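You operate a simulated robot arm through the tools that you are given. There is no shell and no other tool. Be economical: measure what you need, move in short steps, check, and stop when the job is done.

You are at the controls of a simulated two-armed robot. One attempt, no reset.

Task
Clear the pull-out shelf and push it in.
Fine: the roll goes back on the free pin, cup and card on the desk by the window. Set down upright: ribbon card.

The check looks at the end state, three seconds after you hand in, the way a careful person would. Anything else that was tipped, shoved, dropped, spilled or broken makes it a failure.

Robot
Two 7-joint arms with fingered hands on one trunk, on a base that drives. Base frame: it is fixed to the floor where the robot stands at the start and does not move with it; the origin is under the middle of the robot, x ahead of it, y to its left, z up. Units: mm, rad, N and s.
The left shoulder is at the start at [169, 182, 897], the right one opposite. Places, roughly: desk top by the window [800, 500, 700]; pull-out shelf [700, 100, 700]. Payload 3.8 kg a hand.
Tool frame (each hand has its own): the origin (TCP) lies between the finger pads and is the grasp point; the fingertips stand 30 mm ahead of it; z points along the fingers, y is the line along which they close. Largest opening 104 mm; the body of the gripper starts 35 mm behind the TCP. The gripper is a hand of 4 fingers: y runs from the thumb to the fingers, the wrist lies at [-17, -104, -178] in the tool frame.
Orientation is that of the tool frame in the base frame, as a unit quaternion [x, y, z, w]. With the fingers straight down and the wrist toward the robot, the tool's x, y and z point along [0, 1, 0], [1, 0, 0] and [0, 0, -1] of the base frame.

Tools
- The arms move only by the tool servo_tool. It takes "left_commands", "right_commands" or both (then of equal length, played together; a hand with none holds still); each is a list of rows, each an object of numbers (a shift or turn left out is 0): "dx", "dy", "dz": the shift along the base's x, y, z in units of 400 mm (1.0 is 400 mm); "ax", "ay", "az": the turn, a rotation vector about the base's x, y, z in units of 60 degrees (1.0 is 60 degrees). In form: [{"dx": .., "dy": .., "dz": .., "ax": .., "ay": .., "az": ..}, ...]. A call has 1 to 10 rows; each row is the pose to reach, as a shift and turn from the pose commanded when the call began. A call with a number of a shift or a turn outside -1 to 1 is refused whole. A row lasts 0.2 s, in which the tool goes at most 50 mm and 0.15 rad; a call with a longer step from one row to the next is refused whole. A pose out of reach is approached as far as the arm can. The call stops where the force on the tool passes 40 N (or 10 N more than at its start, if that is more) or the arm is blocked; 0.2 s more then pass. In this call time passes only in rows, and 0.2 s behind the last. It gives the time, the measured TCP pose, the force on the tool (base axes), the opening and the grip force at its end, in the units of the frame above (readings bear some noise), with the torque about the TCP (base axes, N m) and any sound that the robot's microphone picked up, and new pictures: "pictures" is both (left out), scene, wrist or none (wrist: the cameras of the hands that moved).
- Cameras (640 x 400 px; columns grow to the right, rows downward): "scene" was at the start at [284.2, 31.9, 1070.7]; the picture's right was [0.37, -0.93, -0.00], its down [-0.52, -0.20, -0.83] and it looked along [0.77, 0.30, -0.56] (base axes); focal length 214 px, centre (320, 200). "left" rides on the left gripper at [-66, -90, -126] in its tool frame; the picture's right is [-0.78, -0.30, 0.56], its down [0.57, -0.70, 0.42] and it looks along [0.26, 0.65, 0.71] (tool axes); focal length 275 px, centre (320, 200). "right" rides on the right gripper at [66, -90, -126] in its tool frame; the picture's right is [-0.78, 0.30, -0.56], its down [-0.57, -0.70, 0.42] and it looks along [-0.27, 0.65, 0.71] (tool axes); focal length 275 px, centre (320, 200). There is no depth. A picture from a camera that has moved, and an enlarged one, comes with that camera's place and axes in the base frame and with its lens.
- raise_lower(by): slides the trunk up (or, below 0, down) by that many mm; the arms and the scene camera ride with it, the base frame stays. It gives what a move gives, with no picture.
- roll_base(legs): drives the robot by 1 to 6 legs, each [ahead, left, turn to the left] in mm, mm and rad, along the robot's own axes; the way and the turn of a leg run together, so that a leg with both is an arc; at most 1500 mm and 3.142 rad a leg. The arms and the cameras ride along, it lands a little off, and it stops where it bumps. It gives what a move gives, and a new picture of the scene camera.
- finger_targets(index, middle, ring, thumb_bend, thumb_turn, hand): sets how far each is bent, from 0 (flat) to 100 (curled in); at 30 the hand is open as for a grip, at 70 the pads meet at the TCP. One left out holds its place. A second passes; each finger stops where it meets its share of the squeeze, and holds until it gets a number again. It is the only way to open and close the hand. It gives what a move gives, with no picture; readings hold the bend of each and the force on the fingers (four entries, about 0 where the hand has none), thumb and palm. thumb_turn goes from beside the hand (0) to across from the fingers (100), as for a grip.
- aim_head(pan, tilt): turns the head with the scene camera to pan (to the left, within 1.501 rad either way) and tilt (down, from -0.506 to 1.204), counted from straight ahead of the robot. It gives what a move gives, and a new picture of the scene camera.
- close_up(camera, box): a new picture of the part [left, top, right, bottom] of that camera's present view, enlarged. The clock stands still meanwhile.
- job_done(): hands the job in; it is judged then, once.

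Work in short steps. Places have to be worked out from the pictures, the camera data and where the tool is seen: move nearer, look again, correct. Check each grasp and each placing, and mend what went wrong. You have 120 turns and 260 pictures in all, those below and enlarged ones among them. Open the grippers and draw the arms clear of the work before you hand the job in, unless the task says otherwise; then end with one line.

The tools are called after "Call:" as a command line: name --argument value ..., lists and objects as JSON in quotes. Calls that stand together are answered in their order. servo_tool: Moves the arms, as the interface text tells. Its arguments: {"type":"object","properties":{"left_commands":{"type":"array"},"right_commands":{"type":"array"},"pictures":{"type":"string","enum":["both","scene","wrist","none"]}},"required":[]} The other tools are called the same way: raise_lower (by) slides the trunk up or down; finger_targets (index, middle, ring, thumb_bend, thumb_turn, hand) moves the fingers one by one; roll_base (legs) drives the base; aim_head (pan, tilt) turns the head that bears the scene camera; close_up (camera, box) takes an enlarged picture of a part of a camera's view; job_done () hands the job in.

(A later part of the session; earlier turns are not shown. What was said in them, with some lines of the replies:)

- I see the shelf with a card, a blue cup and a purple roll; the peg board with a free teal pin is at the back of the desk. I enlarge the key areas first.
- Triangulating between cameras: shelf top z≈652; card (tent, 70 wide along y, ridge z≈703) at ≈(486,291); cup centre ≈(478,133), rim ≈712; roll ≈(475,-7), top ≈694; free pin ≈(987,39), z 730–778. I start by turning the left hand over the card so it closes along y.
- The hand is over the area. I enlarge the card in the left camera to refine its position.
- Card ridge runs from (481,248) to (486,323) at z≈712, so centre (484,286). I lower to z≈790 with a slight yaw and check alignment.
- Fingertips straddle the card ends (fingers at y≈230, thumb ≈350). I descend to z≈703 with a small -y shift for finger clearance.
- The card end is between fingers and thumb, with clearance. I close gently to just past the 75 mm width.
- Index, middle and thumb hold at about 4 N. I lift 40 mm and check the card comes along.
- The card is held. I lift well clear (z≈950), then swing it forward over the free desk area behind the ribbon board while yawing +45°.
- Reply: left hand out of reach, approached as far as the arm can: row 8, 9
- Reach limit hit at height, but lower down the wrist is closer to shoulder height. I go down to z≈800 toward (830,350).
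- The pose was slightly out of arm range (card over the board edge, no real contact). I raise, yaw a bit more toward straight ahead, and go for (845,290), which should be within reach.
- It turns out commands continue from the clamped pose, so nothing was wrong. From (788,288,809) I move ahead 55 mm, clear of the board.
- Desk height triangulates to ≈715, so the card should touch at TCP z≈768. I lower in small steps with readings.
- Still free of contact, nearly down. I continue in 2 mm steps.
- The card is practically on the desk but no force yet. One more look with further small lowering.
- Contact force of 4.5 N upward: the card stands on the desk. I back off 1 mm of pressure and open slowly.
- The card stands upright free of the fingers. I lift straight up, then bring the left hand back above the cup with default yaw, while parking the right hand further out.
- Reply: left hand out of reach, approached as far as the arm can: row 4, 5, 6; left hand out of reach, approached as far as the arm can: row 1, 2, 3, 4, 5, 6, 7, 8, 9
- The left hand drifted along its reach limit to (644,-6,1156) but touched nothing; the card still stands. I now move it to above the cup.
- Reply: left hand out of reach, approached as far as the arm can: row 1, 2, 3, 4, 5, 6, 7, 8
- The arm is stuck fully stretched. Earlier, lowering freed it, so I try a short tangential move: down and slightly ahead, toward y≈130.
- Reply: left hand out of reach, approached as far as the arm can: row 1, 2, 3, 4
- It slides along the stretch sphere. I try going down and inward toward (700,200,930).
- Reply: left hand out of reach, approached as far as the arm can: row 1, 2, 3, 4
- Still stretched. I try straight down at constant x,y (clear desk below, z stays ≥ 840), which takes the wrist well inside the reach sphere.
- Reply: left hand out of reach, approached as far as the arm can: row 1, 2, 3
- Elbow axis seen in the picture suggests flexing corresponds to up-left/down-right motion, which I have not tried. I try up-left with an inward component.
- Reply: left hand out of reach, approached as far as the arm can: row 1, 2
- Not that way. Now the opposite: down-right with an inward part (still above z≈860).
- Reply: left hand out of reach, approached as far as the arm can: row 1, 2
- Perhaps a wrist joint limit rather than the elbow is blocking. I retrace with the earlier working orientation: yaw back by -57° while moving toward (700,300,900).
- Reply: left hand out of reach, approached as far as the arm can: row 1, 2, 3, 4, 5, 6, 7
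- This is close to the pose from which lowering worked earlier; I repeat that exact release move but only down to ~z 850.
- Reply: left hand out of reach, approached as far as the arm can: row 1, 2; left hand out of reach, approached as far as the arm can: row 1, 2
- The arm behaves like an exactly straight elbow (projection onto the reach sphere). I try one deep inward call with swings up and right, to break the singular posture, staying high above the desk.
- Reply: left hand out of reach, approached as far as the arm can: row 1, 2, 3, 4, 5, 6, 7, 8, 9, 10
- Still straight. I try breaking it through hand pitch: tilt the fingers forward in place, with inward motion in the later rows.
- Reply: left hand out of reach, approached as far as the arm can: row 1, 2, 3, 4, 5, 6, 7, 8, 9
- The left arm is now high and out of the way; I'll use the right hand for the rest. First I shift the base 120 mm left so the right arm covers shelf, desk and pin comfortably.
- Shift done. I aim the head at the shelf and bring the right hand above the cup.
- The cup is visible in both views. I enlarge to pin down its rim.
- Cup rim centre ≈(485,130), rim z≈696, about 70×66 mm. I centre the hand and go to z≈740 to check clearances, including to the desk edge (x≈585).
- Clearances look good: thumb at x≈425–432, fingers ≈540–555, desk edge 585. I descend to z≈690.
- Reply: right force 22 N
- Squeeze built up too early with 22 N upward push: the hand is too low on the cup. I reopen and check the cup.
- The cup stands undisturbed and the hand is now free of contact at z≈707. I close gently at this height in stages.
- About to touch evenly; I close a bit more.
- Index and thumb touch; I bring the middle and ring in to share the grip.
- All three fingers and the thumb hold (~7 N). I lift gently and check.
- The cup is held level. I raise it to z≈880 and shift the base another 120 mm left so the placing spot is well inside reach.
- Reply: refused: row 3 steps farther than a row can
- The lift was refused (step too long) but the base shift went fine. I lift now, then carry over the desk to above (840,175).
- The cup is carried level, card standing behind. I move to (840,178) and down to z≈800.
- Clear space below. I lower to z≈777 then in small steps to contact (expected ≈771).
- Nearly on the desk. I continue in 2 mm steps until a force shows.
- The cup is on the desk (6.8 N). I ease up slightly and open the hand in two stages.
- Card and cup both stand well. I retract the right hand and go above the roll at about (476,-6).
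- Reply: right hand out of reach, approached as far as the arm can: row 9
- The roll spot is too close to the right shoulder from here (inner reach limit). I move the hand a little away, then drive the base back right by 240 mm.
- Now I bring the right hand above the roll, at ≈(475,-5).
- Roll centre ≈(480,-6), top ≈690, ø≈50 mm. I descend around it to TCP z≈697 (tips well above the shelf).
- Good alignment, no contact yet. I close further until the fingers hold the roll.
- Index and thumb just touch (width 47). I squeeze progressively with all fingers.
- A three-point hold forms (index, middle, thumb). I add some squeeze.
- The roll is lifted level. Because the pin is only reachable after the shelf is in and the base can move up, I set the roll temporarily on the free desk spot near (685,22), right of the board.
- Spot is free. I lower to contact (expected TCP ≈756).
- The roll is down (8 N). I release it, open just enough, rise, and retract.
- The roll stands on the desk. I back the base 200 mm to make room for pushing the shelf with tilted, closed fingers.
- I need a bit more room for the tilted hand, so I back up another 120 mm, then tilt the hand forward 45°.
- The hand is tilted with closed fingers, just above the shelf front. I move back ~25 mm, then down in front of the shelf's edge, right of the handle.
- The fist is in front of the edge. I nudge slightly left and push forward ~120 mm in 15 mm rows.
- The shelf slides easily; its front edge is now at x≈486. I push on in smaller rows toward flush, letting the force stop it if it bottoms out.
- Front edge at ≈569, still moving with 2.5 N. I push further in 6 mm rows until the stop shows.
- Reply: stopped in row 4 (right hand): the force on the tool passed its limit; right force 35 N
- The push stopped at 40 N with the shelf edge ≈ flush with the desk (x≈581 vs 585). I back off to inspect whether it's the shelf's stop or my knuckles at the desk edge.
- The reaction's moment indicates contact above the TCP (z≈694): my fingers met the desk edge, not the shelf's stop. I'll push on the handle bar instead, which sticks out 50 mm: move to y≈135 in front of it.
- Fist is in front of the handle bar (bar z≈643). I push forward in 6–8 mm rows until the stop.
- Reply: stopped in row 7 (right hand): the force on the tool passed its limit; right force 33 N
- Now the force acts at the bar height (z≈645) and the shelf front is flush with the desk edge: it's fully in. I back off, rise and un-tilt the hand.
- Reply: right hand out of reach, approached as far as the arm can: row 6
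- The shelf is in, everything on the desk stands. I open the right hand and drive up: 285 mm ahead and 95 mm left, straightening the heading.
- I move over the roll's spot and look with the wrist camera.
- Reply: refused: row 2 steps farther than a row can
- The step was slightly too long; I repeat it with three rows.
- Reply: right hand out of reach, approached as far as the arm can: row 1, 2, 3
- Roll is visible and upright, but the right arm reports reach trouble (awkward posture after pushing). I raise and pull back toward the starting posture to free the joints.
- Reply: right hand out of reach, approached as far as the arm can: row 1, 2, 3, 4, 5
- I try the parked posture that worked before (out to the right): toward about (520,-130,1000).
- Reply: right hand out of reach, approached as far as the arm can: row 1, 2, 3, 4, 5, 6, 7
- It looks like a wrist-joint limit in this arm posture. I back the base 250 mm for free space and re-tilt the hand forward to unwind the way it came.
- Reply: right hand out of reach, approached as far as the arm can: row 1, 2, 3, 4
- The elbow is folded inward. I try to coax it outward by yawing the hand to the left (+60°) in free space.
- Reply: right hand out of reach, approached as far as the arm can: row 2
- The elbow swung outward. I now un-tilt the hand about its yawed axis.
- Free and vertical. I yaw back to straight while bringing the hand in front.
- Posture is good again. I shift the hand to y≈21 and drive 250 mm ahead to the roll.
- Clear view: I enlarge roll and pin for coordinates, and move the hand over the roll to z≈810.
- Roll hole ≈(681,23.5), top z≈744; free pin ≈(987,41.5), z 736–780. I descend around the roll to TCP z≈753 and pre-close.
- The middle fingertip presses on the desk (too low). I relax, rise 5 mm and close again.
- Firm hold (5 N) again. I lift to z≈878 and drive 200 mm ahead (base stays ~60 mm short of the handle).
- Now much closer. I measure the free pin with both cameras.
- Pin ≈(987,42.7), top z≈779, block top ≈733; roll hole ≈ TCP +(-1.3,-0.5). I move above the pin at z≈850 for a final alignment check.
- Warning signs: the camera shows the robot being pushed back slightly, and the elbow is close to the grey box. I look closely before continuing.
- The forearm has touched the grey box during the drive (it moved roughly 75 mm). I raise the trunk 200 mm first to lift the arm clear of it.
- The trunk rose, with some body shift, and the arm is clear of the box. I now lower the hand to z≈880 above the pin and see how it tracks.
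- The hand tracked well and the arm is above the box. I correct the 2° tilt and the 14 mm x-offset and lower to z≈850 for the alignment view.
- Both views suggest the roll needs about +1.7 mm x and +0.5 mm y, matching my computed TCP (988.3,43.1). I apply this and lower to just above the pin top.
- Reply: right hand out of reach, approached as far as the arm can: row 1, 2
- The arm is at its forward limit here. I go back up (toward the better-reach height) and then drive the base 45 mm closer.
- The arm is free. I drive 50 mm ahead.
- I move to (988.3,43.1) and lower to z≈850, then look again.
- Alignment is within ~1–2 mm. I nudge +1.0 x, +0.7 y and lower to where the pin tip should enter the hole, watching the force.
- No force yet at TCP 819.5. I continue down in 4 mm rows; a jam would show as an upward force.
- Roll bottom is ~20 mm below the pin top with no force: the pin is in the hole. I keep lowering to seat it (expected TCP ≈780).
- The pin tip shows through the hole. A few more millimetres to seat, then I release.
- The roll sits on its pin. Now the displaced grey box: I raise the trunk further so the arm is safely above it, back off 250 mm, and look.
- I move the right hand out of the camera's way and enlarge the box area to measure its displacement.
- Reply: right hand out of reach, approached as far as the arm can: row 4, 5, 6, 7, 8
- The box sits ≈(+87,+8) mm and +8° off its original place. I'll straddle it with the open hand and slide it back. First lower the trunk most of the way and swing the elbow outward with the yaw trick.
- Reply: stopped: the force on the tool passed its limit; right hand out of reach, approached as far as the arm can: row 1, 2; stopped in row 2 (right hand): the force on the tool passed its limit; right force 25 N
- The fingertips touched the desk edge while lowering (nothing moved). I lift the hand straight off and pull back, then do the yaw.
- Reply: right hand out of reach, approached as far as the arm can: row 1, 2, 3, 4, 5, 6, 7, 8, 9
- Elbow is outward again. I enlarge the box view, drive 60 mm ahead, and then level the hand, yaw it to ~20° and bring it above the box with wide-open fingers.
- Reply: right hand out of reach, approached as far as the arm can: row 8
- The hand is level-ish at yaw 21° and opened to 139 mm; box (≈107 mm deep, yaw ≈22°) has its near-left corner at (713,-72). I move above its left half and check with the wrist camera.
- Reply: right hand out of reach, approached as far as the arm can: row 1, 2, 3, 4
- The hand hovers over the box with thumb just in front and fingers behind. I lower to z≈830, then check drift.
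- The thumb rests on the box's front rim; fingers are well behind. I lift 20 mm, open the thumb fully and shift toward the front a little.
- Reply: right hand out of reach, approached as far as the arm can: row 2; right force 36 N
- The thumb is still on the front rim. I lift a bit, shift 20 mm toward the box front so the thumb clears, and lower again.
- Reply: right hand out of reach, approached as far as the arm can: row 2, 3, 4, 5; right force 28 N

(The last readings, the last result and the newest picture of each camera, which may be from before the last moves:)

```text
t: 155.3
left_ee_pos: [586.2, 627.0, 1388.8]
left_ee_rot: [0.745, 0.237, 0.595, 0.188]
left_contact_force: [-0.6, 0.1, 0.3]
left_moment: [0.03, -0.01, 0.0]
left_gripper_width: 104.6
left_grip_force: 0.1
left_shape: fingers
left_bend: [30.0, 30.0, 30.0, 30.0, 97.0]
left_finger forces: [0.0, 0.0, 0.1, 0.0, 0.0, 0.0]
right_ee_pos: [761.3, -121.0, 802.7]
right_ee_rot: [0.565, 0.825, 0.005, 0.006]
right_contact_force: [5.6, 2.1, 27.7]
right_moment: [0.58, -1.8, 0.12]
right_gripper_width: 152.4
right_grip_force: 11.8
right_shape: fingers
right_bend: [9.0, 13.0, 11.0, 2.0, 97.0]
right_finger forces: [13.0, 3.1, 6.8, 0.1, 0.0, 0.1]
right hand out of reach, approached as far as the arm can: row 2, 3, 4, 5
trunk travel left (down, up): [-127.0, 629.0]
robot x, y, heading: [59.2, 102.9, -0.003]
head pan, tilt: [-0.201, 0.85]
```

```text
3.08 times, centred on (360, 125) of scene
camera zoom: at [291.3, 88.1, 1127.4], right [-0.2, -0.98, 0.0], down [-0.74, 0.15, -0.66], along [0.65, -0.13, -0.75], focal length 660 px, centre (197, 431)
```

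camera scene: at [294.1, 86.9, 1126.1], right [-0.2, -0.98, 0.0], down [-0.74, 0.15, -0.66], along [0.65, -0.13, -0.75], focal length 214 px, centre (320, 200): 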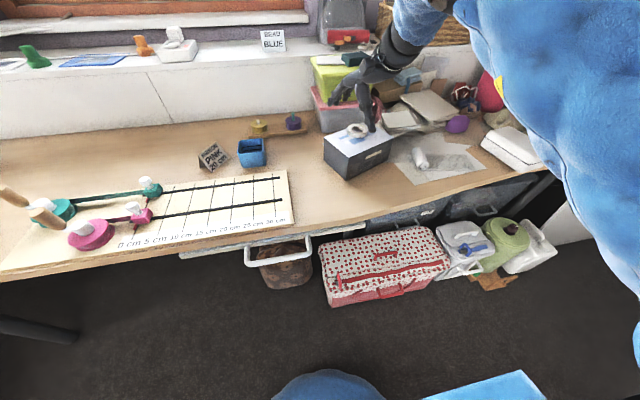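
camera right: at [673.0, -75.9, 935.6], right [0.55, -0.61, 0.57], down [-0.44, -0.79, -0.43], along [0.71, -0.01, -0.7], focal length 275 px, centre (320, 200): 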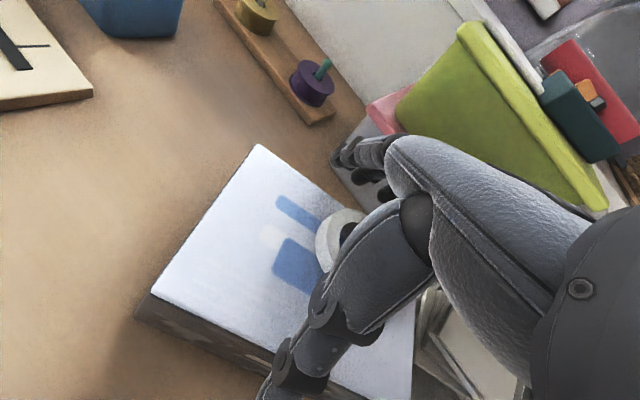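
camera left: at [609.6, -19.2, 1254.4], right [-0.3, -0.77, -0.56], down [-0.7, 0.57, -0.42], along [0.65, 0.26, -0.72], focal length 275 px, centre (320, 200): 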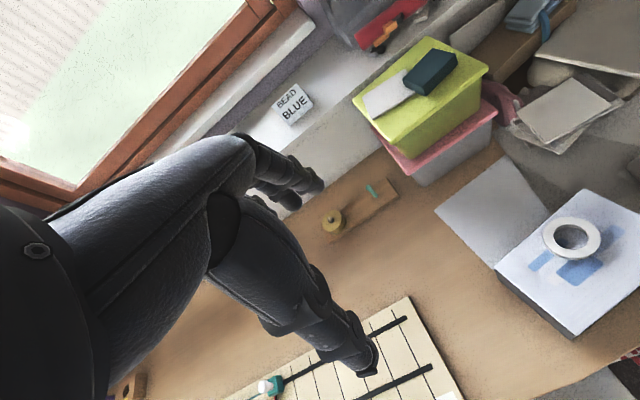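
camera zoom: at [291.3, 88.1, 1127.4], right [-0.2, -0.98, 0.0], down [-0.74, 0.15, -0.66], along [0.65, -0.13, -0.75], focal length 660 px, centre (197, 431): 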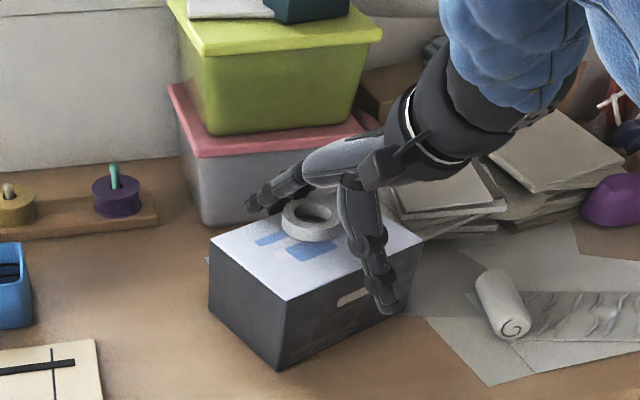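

Now the thumb is in front but the fingers rest on the back rim. I lift 20 mm, open the fingers fully, shift 10 mm back and lower.

Call:
servo_tool --right_commands '[{"dz": 0.05}]' --pictures "none"

Call:
finger_targets --hand "right" --index 0 --middle 0 --ring 0 --thumb_bend 0

Call:
servo_tool --right_commands '[{"dx": 0.018, "dy": 0.007}, {"dx": 0.018, "dy": 0.007, "dz": -0.03}, {"dx": 0.018, "dy": 0.007, "dz": -0.06}]' --pictures "none"

Call:
close_up --camera "scene" --box '[290, 60, 430, 190]'

```text
t: 155.7
left_ee_pos: [590.2, 624.1, 1386.2]
left_ee_rot: [0.746, 0.238, 0.593, 0.188]
left_contact_force: [-0.3, -0.2, -0.2]
left_moment: [-0.01, 0.01, 0.01]
left_gripper_width: 104.6
left_grip_force: 0.0
left_shape: fingers
left_bend: [30.0, 30.0, 30.0, 30.0, 97.0]
left_finger forces: [0.0, 0.0, 0.0, 0.0, 0.0, 0.0]
right_ee_pos: [756.8, -121.6, 809.4]
right_ee_rot: [0.564, 0.826, -0.004, -0.002]
right_contact_force: [1.4, 1.4, 0.8]
right_moment: [0.03, -0.04, 0.01]
right_gripper_width: 145.6
right_grip_force: 0.9
right_shape: fingers
right_bend: [13.0, 14.0, 14.0, 2.0, 97.0]
right_finger forces: [1.6, 0.1, 0.0, 0.0, 0.1, 0.0]
trunk travel left (down, up): [-127.0, 629.0]
robot x, y, heading: [61.0, 97.2, 0.004]
head pan, tilt: [-0.201, 0.85]
```

```text
t: 156.7
left_ee_pos: [589.7, 624.0, 1387.6]
left_ee_rot: [0.745, 0.238, 0.594, 0.187]
left_contact_force: [0.0, 0.4, -0.7]
left_moment: [0.01, 0.0, 0.01]
left_gripper_width: 104.7
left_grip_force: 0.0
left_shape: fingers
left_bend: [30.0, 30.0, 30.0, 30.0, 97.0]
left_finger forces: [0.1, 0.0, 0.1, 0.0, 0.1, 0.1]
right_ee_pos: [759.1, -121.9, 815.0]
right_ee_rot: [0.564, 0.826, 0.0, 0.001]
right_contact_force: [-0.1, -0.6, -0.1]
right_moment: [0.01, 0.0, -0.04]
right_gripper_width: 159.7
right_grip_force: 0.1
right_shape: fingers
right_bend: [0.0, 0.0, 0.0, 0.0, 97.0]
right_finger forces: [0.0, 0.0, 0.0, 0.1, 0.0, 0.0]
trunk travel left (down, up): [-127.0, 629.0]
robot x, y, heading: [58.8, 98.9, 0.003]
head pan, tilt: [-0.201, 0.85]
```

```text
t: 157.5
left_ee_pos: [584.8, 625.4, 1390.4]
left_ee_rot: [0.744, 0.238, 0.595, 0.189]
left_contact_force: [0.6, 0.0, 0.7]
left_moment: [0.02, 0.01, 0.04]
left_gripper_width: 104.7
left_grip_force: 0.1
left_shape: fingers
left_bend: [30.0, 30.0, 30.0, 30.0, 97.0]
left_finger forces: [0.1, 0.1, 0.0, 0.0, 0.1, 0.0]
right_ee_pos: [766.6, -119.0, 797.7]
right_ee_rot: [0.565, 0.825, 0.002, 0.007]
right_contact_force: [-9.7, -3.9, 29.7]
right_moment: [-0.43, 1.29, 0.01]
right_gripper_width: 160.9
right_grip_force: 13.3
right_shape: fingers
right_bend: [0.0, 0.0, 0.0, 0.0, 97.0]
right_finger forces: [0.0, 0.0, 0.0, 0.0, 26.0, 0.0]
trunk travel left (down, up): [-127.0, 629.0]
robot x, y, heading: [58.2, 101.4, 0.003]
head pan, tilt: [-0.201, 0.85]
```

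```text
3.08 times, centred on (360, 125) of scene
camera zoom: at [290.1, 87.5, 1127.7], right [-0.2, -0.98, 0.0], down [-0.73, 0.15, -0.66], along [0.65, -0.13, -0.75], focal length 660 px, centre (197, 431)
```

zoom: 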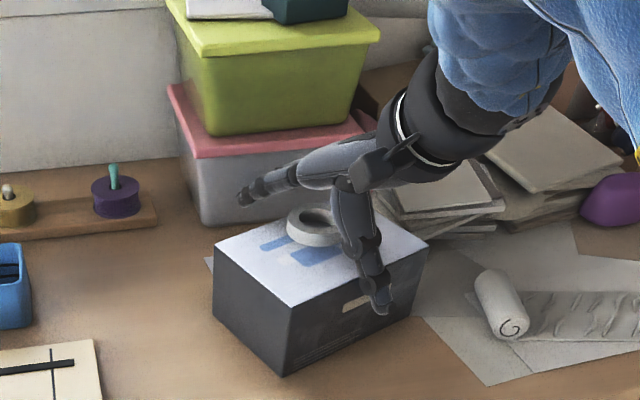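

Thumb is at the front rim, fingers behind the box. I curl the fingers onto the back face to hold it.

Call:
finger_targets --hand "right" --index 24 --middle 24 --ring 24

Call:
close_up --camera "scene" --box '[290, 60, 430, 190]'

```text
t: 158.5
left_ee_pos: [585.5, 627.7, 1389.4]
left_ee_rot: [0.745, 0.238, 0.594, 0.189]
left_contact_force: [-0.4, 0.2, -0.5]
left_moment: [0.0, -0.02, 0.01]
left_gripper_width: 104.7
left_grip_force: 0.0
left_shape: fingers
left_bend: [30.0, 30.0, 30.0, 30.0, 97.0]
left_finger forces: [0.0, 0.0, 0.1, 0.0, 0.1, 0.0]
right_ee_pos: [766.8, -120.7, 798.9]
right_ee_rot: [0.565, 0.825, 0.003, 0.007]
right_contact_force: [-3.2, -4.5, 38.1]
right_moment: [-0.12, 0.64, 0.14]
right_gripper_width: 146.5
right_grip_force: 25.7
right_shape: fingers
right_bend: [15.0, 24.0, 22.0, 0.0, 97.0]
right_finger forces: [13.2, 0.0, 6.3, 0.0, 31.8, 0.1]
trunk travel left (down, up): [-127.0, 629.0]
robot x, y, heading: [58.4, 103.3, 0.002]
head pan, tilt: [-0.201, 0.85]
```

```text
3.08 times, centred on (360, 125) of scene
camera zoom: at [290.0, 87.8, 1127.3], right [-0.2, -0.98, 0.0], down [-0.73, 0.15, -0.66], along [0.65, -0.13, -0.75], focal length 660 px, centre (197, 431)
```

zoom: 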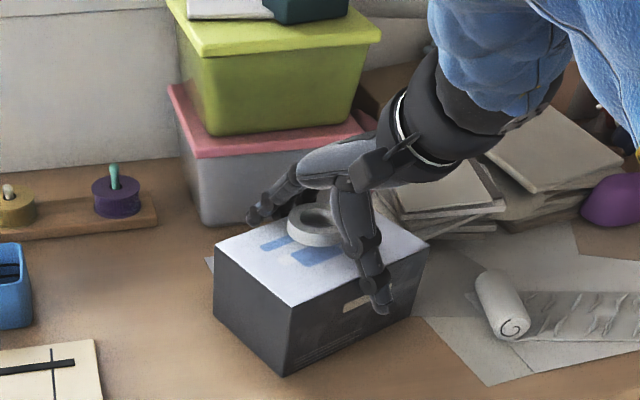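

The box is held between thumb and fingers. I ease the downward pressure by 5 mm, then drag it by driving the base back 45 mm.

Call:
servo_tool --right_commands '[{"dz": 0.012}]' --pictures "none"

Call:
roll_base --legs '[[-45, -4, 0]]'

Call:
close_up --camera "scene" --box '[290, 60, 430, 190]'

```text
t: 158.9
left_ee_pos: [585.8, 624.7, 1388.8]
left_ee_rot: [0.745, 0.238, 0.594, 0.189]
left_contact_force: [-0.1, -0.5, -0.2]
left_moment: [-0.01, 0.02, 0.0]
left_gripper_width: 104.9
left_grip_force: 0.1
left_shape: fingers
left_bend: [30.0, 30.0, 30.0, 30.0, 97.0]
left_finger forces: [0.0, 0.0, 0.0, 0.0, 0.0, 0.0]
right_ee_pos: [765.7, -118.9, 798.6]
right_ee_rot: [0.565, 0.825, 0.001, 0.004]
right_contact_force: [0.4, -4.6, 25.6]
right_moment: [0.08, 0.01, 0.06]
right_gripper_width: 146.2
right_grip_force: 21.0
right_shape: fingers
right_bend: [15.0, 24.0, 22.0, 0.0, 97.0]
right_finger forces: [13.3, 0.0, 6.4, 0.0, 21.1, 0.0]
trunk travel left (down, up): [-127.0, 629.0]
robot x, y, heading: [58.6, 101.8, -0.001]
head pan, tilt: [-0.201, 0.85]
```

```text
t: 159.8
left_ee_pos: [540.6, 621.9, 1388.7]
left_ee_rot: [0.745, 0.238, 0.594, 0.188]
left_contact_force: [0.6, -0.1, -0.3]
left_moment: [0.03, -0.05, 0.02]
left_gripper_width: 104.7
left_grip_force: 0.1
left_shape: fingers
left_bend: [30.0, 30.0, 30.0, 30.0, 97.0]
left_finger forces: [0.1, 0.0, 0.1, 0.0, 0.0, 0.1]
right_ee_pos: [719.7, -122.5, 798.9]
right_ee_rot: [0.564, 0.826, 0.001, 0.003]
right_contact_force: [-6.0, 1.5, 24.6]
right_moment: [-0.03, -0.03, 0.15]
right_gripper_width: 146.4
right_grip_force: 19.3
right_shape: fingers
right_bend: [15.0, 24.0, 23.0, 0.0, 96.0]
right_finger forces: [11.5, 0.0, 5.0, 0.0, 22.1, 0.0]
trunk travel left (down, up): [-127.0, 629.0]
robot x, y, heading: [16.5, 95.7, 0.001]
head pan, tilt: [-0.201, 0.85]
camera scene: at [246.0, 83.6, 1127.0], right [-0.2, -0.98, 0.0], down [-0.74, 0.15, -0.66], along [0.65, -0.13, -0.75], focal length 214 px, centre (320, 200)
```

scene: 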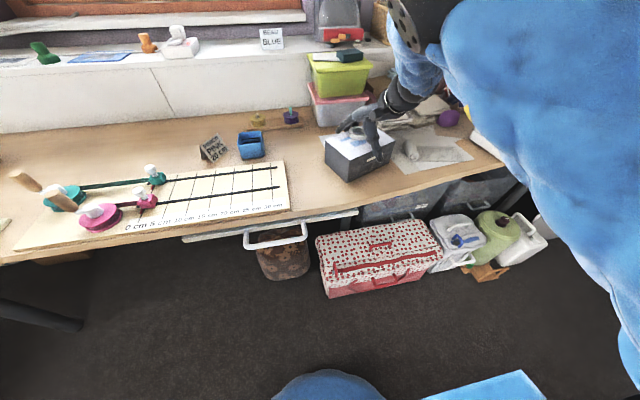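

```text
3.08 times, centred on (360, 125) of scene
camera zoom: at [246.0, 83.6, 1127.0], right [-0.2, -0.98, 0.0], down [-0.74, 0.15, -0.66], along [0.65, -0.13, -0.75], focal length 660 px, centre (197, 431)
```

zoom: 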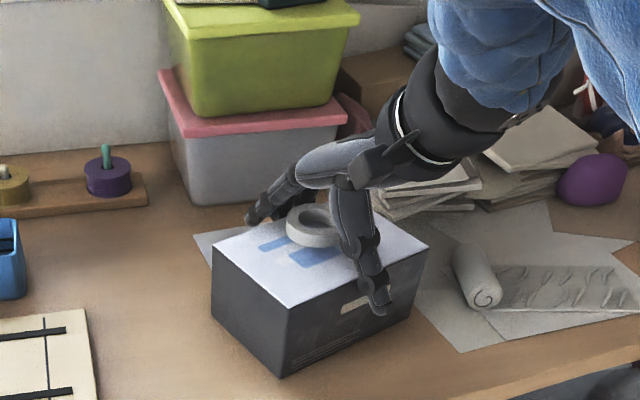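

The box slides along with the hand nicely. I rotate it by about -9.7° with the wrist, then drag the remaining (-37,-10) mm with the base.

Call:
servo_tool --right_commands '[{"az": -0.055}, {"az": -0.11}, {"az": -0.162}]' --pictures "none"

Call:
roll_base --legs '[[-34, -10, 0]]'

Call:
close_up --camera "scene" --box '[290, 60, 430, 190]'

```text
t: 160.6
left_ee_pos: [542.7, 622.9, 1387.9]
left_ee_rot: [0.745, 0.239, 0.594, 0.188]
left_contact_force: [-0.4, 0.6, 0.8]
left_moment: [-0.01, 0.0, -0.02]
left_gripper_width: 104.9
left_grip_force: 0.1
left_shape: fingers
left_bend: [30.0, 30.0, 30.0, 30.0, 97.0]
left_finger forces: [0.0, 0.0, 0.0, 0.0, 0.0, 0.0]
right_ee_pos: [730.6, -134.4, 798.8]
right_ee_rot: [0.632, 0.775, 0.001, 0.001]
right_contact_force: [-0.5, 6.2, 15.8]
right_moment: [-0.01, -0.1, 0.32]
right_gripper_width: 145.7
right_grip_force: 17.2
right_shape: fingers
right_bend: [15.0, 24.0, 22.0, 0.0, 96.0]
right_finger forces: [12.2, 0.0, 5.9, 0.0, 16.0, 0.1]
right hand out of reach, approached as far as the arm can: row 1, 2, 3
trunk travel left (down, up): [-127.0, 629.0]
robot x, y, heading: [12.6, 101.3, 0.0]
head pan, tilt: [-0.201, 0.85]
```

```text
t: 161.5
left_ee_pos: [507.7, 610.7, 1390.2]
left_ee_rot: [0.745, 0.238, 0.595, 0.187]
left_contact_force: [-0.1, 0.4, 0.4]
left_moment: [-0.01, -0.02, 0.02]
left_gripper_width: 104.8
left_grip_force: 0.2
left_shape: fingers
left_bend: [30.0, 30.0, 30.0, 30.0, 97.0]
left_finger forces: [0.1, 0.1, 0.0, 0.0, 0.1, 0.0]
right_ee_pos: [695.0, -148.4, 798.6]
right_ee_rot: [0.632, 0.775, 0.001, 0.002]
right_contact_force: [-4.7, -4.0, 19.4]
right_moment: [0.06, -0.02, -0.04]
right_gripper_width: 145.8
right_grip_force: 18.1
right_shape: fingers
right_bend: [15.0, 24.0, 22.0, 0.0, 96.0]
right_finger forces: [11.1, 0.1, 4.6, 0.0, 20.1, 0.0]
trunk travel left (down, up): [-127.0, 629.0]
robot x, y, heading: [-19.3, 87.3, 0.001]
head pan, tilt: [-0.201, 0.85]
camera scene: at [212.6, 72.8, 1126.8], right [-0.2, -0.98, 0.0], down [-0.74, 0.15, -0.66], along [0.65, -0.13, -0.75], focal length 214 px, centre (320, 200)
```

scene: 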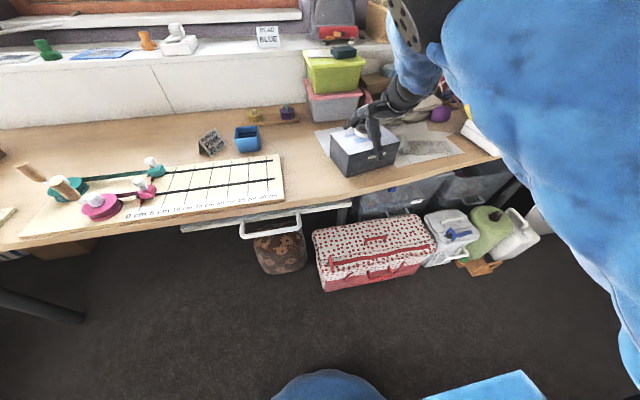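

```text
3.08 times, centred on (360, 125) of scene
camera zoom: at [212.6, 72.8, 1126.8], right [-0.2, -0.98, 0.0], down [-0.74, 0.15, -0.66], along [0.65, -0.13, -0.75], focal length 660 px, centre (197, 431)
```

zoom: 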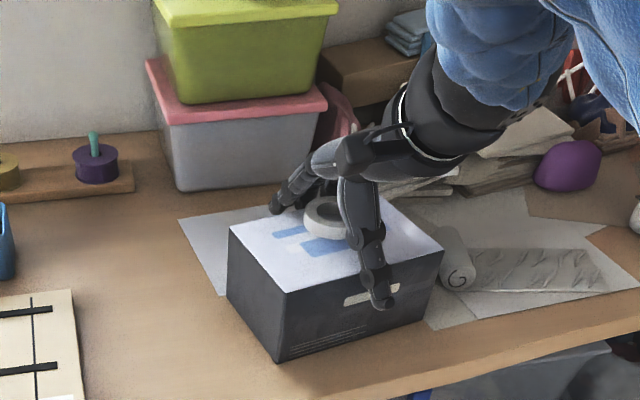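

Yaw is now ≈13° as originally; the near-left corner is at ≈(642,-90) versus the original (628,-77). One more small drag of (-14,+12).

Call:
roll_base --legs '[[-14, 12, 0]]'

Call:
close_up --camera "scene" --box '[290, 60, 430, 190]'

```text
t: 162.3
left_ee_pos: [494.1, 624.3, 1388.0]
left_ee_rot: [0.745, 0.238, 0.594, 0.188]
left_contact_force: [0.4, 0.3, -0.3]
left_moment: [-0.01, 0.02, -0.03]
left_gripper_width: 104.6
left_grip_force: 0.0
left_shape: fingers
left_bend: [30.0, 30.0, 30.0, 30.0, 97.0]
left_finger forces: [0.1, 0.1, 0.0, 0.1, 0.1, 0.0]
right_ee_pos: [682.5, -135.2, 800.6]
right_ee_rot: [0.632, 0.775, 0.001, 0.003]
right_contact_force: [-3.3, 2.5, 14.9]
right_moment: [0.0, 0.06, 0.05]
right_gripper_width: 145.3
right_grip_force: 16.5
right_shape: fingers
right_bend: [16.0, 24.0, 23.0, 0.0, 96.0]
right_finger forces: [10.2, 0.1, 3.9, 0.1, 17.6, 0.1]
trunk travel left (down, up): [-127.0, 629.0]
robot x, y, heading: [-34.3, 102.2, 0.004]
head pan, tilt: [-0.201, 0.85]
camera scene: at [199.2, 85.8, 1126.7], right [-0.2, -0.98, 0.0], down [-0.74, 0.15, -0.66], along [0.65, -0.13, -0.75], focal length 214 px, centre (320, 200)
```

scene: 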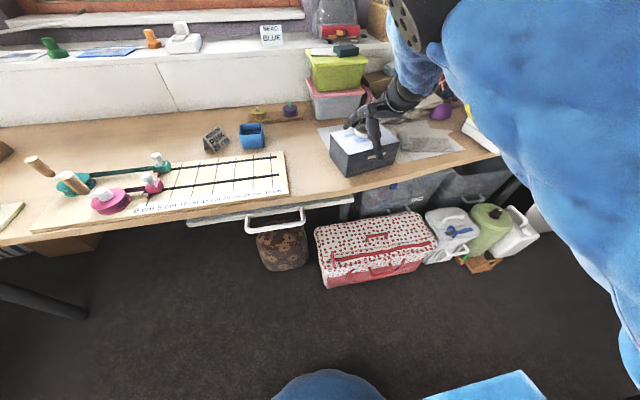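

```text
3.08 times, centred on (360, 125) of scene
camera zoom: at [199.2, 85.8, 1126.7], right [-0.2, -0.98, 0.0], down [-0.74, 0.15, -0.66], along [0.65, -0.13, -0.75], focal length 660 px, centre (197, 431)
```

zoom: 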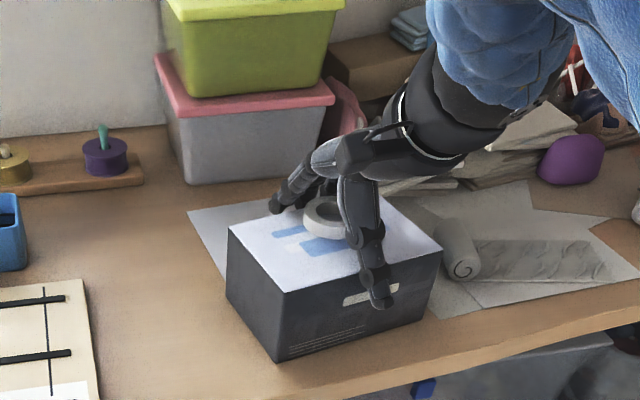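

The box is back at ≈(629,-77), yaw 13°. I release the fingers and lift straight up.

Call:
finger_targets --hand "right" --index 2 --middle 2 --ring 2

Call:
raise_lower --by 60

Call:
close_up --camera "scene" --box '[270, 80, 430, 210]'

```text
t: 163.3
left_ee_pos: [496.3, 622.6, 1388.0]
left_ee_rot: [0.746, 0.237, 0.593, 0.188]
left_contact_force: [-0.3, 0.0, 0.2]
left_moment: [0.02, 0.0, 0.0]
left_gripper_width: 104.6
left_grip_force: 0.0
left_shape: fingers
left_bend: [30.0, 30.0, 30.0, 30.0, 97.0]
left_finger forces: [0.0, 0.0, 0.0, 0.0, 0.0, 0.1]
right_ee_pos: [683.2, -135.1, 797.4]
right_ee_rot: [0.633, 0.775, 0.002, 0.002]
right_contact_force: [-2.4, -0.8, 1.5]
right_moment: [0.02, 0.02, 0.03]
right_gripper_width: 158.1
right_grip_force: 1.2
right_shape: fingers
right_bend: [2.0, 2.0, 2.0, 0.0, 97.0]
right_finger forces: [0.1, 0.0, 0.0, 0.1, 2.1, 0.0]
trunk travel left (down, up): [-127.0, 629.0]
robot x, y, heading: [-36.2, 100.3, 0.002]
head pan, tilt: [-0.201, 0.85]
```

```text
t: 164.3
left_ee_pos: [497.3, 623.0, 1446.9]
left_ee_rot: [0.746, 0.238, 0.593, 0.188]
left_contact_force: [0.0, 0.6, -0.7]
left_moment: [-0.01, -0.05, -0.03]
left_gripper_width: 104.5
left_grip_force: 0.1
left_shape: fingers
left_bend: [30.0, 30.0, 30.0, 30.0, 97.0]
left_finger forces: [0.0, 0.0, 0.1, 0.0, 0.1, 0.1]
right_ee_pos: [683.9, -135.3, 856.7]
right_ee_rot: [0.632, 0.775, 0.0, -0.001]
right_contact_force: [0.0, -0.6, -0.1]
right_moment: [0.01, 0.0, -0.01]
right_gripper_width: 157.8
right_grip_force: 0.0
right_shape: fingers
right_bend: [2.0, 2.0, 2.0, 0.0, 97.0]
right_finger forces: [0.1, 0.0, 0.0, 0.1, 0.0, 0.0]
trunk travel left (down, up): [-187.0, 569.0]
robot x, y, heading: [-30.7, 97.4, 0.0]
head pan, tilt: [-0.201, 0.85]
```

```text
3.08 times, centred on (350, 145) of scene
camera zoom: at [167.9, 84.9, 1188.9], right [-0.2, -0.98, 0.0], down [-0.74, 0.15, -0.66], along [0.65, -0.13, -0.75], focal length 660 px, centre (228, 369)
```

zoom: 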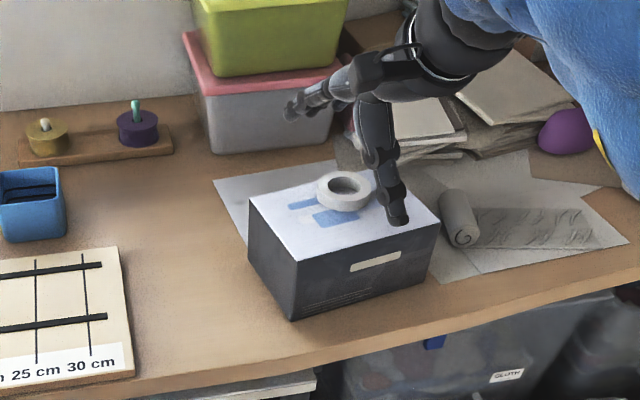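

Clean release; the box and tape look as originally. I raise a bit more and back the robot off, then review the whole scene.

Call:
raise_lower --by 100

Call:
roll_base --legs '[[-240, 0, 0]]'

Call:
aim_head --pan 0.0 --tilt 0.6

Call:
close_up --camera "scene" --box '[200, 150, 420, 300]'

```text
t: 165.6
left_ee_pos: [496.7, 622.5, 1546.1]
left_ee_rot: [0.746, 0.238, 0.593, 0.187]
left_contact_force: [0.5, -0.3, -0.3]
left_moment: [-0.01, 0.03, -0.01]
left_gripper_width: 104.7
left_grip_force: 0.0
left_shape: fingers
left_bend: [30.0, 30.0, 30.0, 30.0, 97.0]
left_finger forces: [0.0, 0.1, 0.0, 0.1, 0.0, 0.0]
right_ee_pos: [683.1, -134.6, 956.5]
right_ee_rot: [0.632, 0.775, 0.001, 0.001]
right_contact_force: [-0.5, 0.0, -0.1]
right_moment: [0.01, 0.02, 0.02]
right_gripper_width: 158.1
right_grip_force: 0.1
right_shape: fingers
right_bend: [2.0, 2.0, 2.0, 0.0, 97.0]
right_finger forces: [0.0, 0.1, 0.0, 0.0, 0.1, 0.0]
trunk travel left (down, up): [-287.0, 469.0]
robot x, y, heading: [-33.5, 98.6, 0.003]
head pan, tilt: [-0.201, 0.85]
```

```text
t: 167.4
left_ee_pos: [257.8, 622.1, 1548.1]
left_ee_rot: [0.746, 0.237, 0.594, 0.189]
left_contact_force: [0.3, -0.6, 0.7]
left_moment: [0.0, 0.0, -0.01]
left_gripper_width: 104.3
left_grip_force: 0.1
left_shape: fingers
left_bend: [30.0, 30.0, 30.0, 30.0, 97.0]
left_finger forces: [0.0, 0.0, 0.1, 0.0, 0.1, 0.0]
right_ee_pos: [444.3, -136.9, 960.1]
right_ee_rot: [0.633, 0.774, 0.003, 0.001]
right_contact_force: [-0.5, 0.2, 0.4]
right_moment: [-0.05, -0.03, -0.01]
right_gripper_width: 157.6
right_grip_force: 0.1
right_shape: fingers
right_bend: [2.0, 2.0, 2.0, 0.0, 97.0]
right_finger forces: [0.0, 0.1, 0.0, 0.0, 0.0, 0.0]
trunk travel left (down, up): [-287.0, 469.0]
robot x, y, heading: [-270.4, 96.8, 0.0]
head pan, tilt: [-0.201, 0.85]
camera scene: at [-119.4, 83.8, 1292.4], right [-0.2, -0.98, 0.0], down [-0.74, 0.15, -0.66], along [0.65, -0.13, -0.75], focal length 214 px, centre (320, 200)
```

scene: 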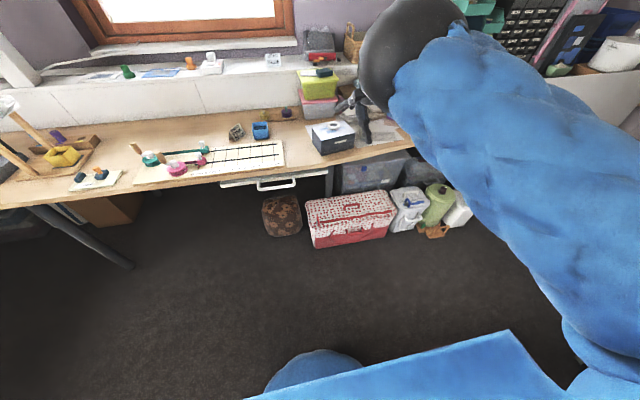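

```text
t: 168.1
left_ee_pos: [258.6, 621.8, 1546.1]
left_ee_rot: [0.746, 0.237, 0.593, 0.188]
left_contact_force: [-0.4, 0.1, 0.4]
left_moment: [0.01, -0.02, 0.01]
left_gripper_width: 104.6
left_grip_force: 0.0
left_shape: fingers
left_bend: [30.0, 30.0, 30.0, 30.0, 97.0]
left_finger forces: [0.0, 0.0, 0.1, 0.0, 0.0, 0.1]
right_ee_pos: [445.9, -137.3, 957.6]
right_ee_rot: [0.632, 0.775, 0.001, 0.002]
right_contact_force: [0.0, 0.5, 0.6]
right_moment: [-0.02, 0.01, -0.02]
right_gripper_width: 157.8
right_grip_force: 0.2
right_shape: fingers
right_bend: [2.0, 2.0, 2.0, 0.0, 97.0]
right_finger forces: [0.0, 0.0, 0.0, 0.1, 0.0, 0.0]
trunk travel left (down, up): [-287.0, 469.0]
robot x, y, heading: [-272.3, 97.3, 0.004]
head pan, tilt: [0.0, 0.6]
camera scene: at [-106.4, 99.4, 1313.0], right [0.0, -1.0, 0.0], down [-0.57, 0.0, -0.82], along [0.82, 0.0, -0.57], focal length 214 px, centre (320, 200)
```

scene: 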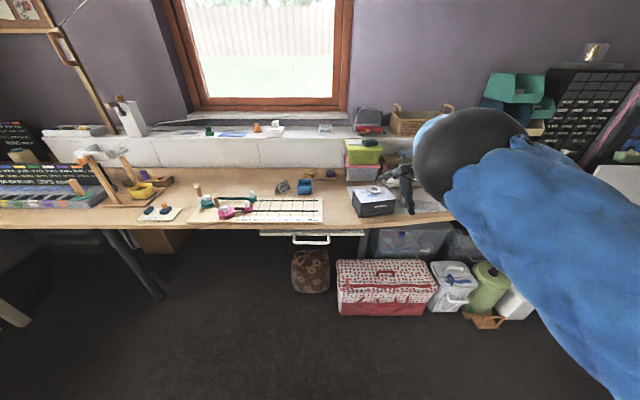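

```text
2.67 times, centred on (310, 225) of scene
camera zoom: at [-106.4, 99.4, 1313.0], right [0.0, -1.0, 0.0], down [-0.57, 0.0, -0.82], along [0.82, 0.0, -0.57], focal length 572 px, centre (347, 133)
```

zoom: 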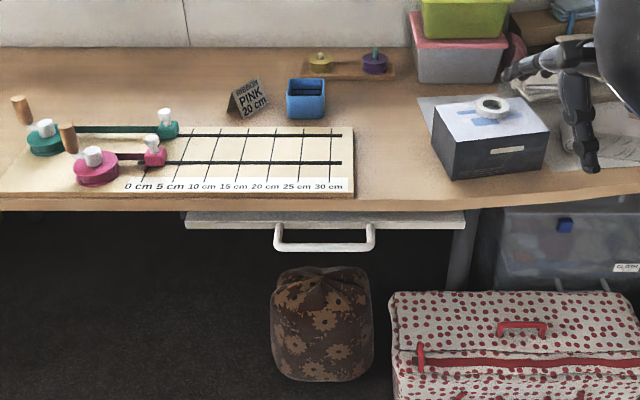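

All is in order: shelf empty and in, the roll on its pin, cup and card standing on the desk, and the grey box back in place. Both hands are open and the arms are clear, so I hand in.

Call:
job_done

```text
The job is handed in.
```

The shelf is cleared and pushed in to its stop: the roll is on the free pin, and the cup and ribbon card stand upright on the desk by the window. While I was driving up with the roll, my arm shoved the grey box about 90 mm. I dragged it back to within a few millimetres of its old spot, but the tape on top may have shifted by about 1 cm.
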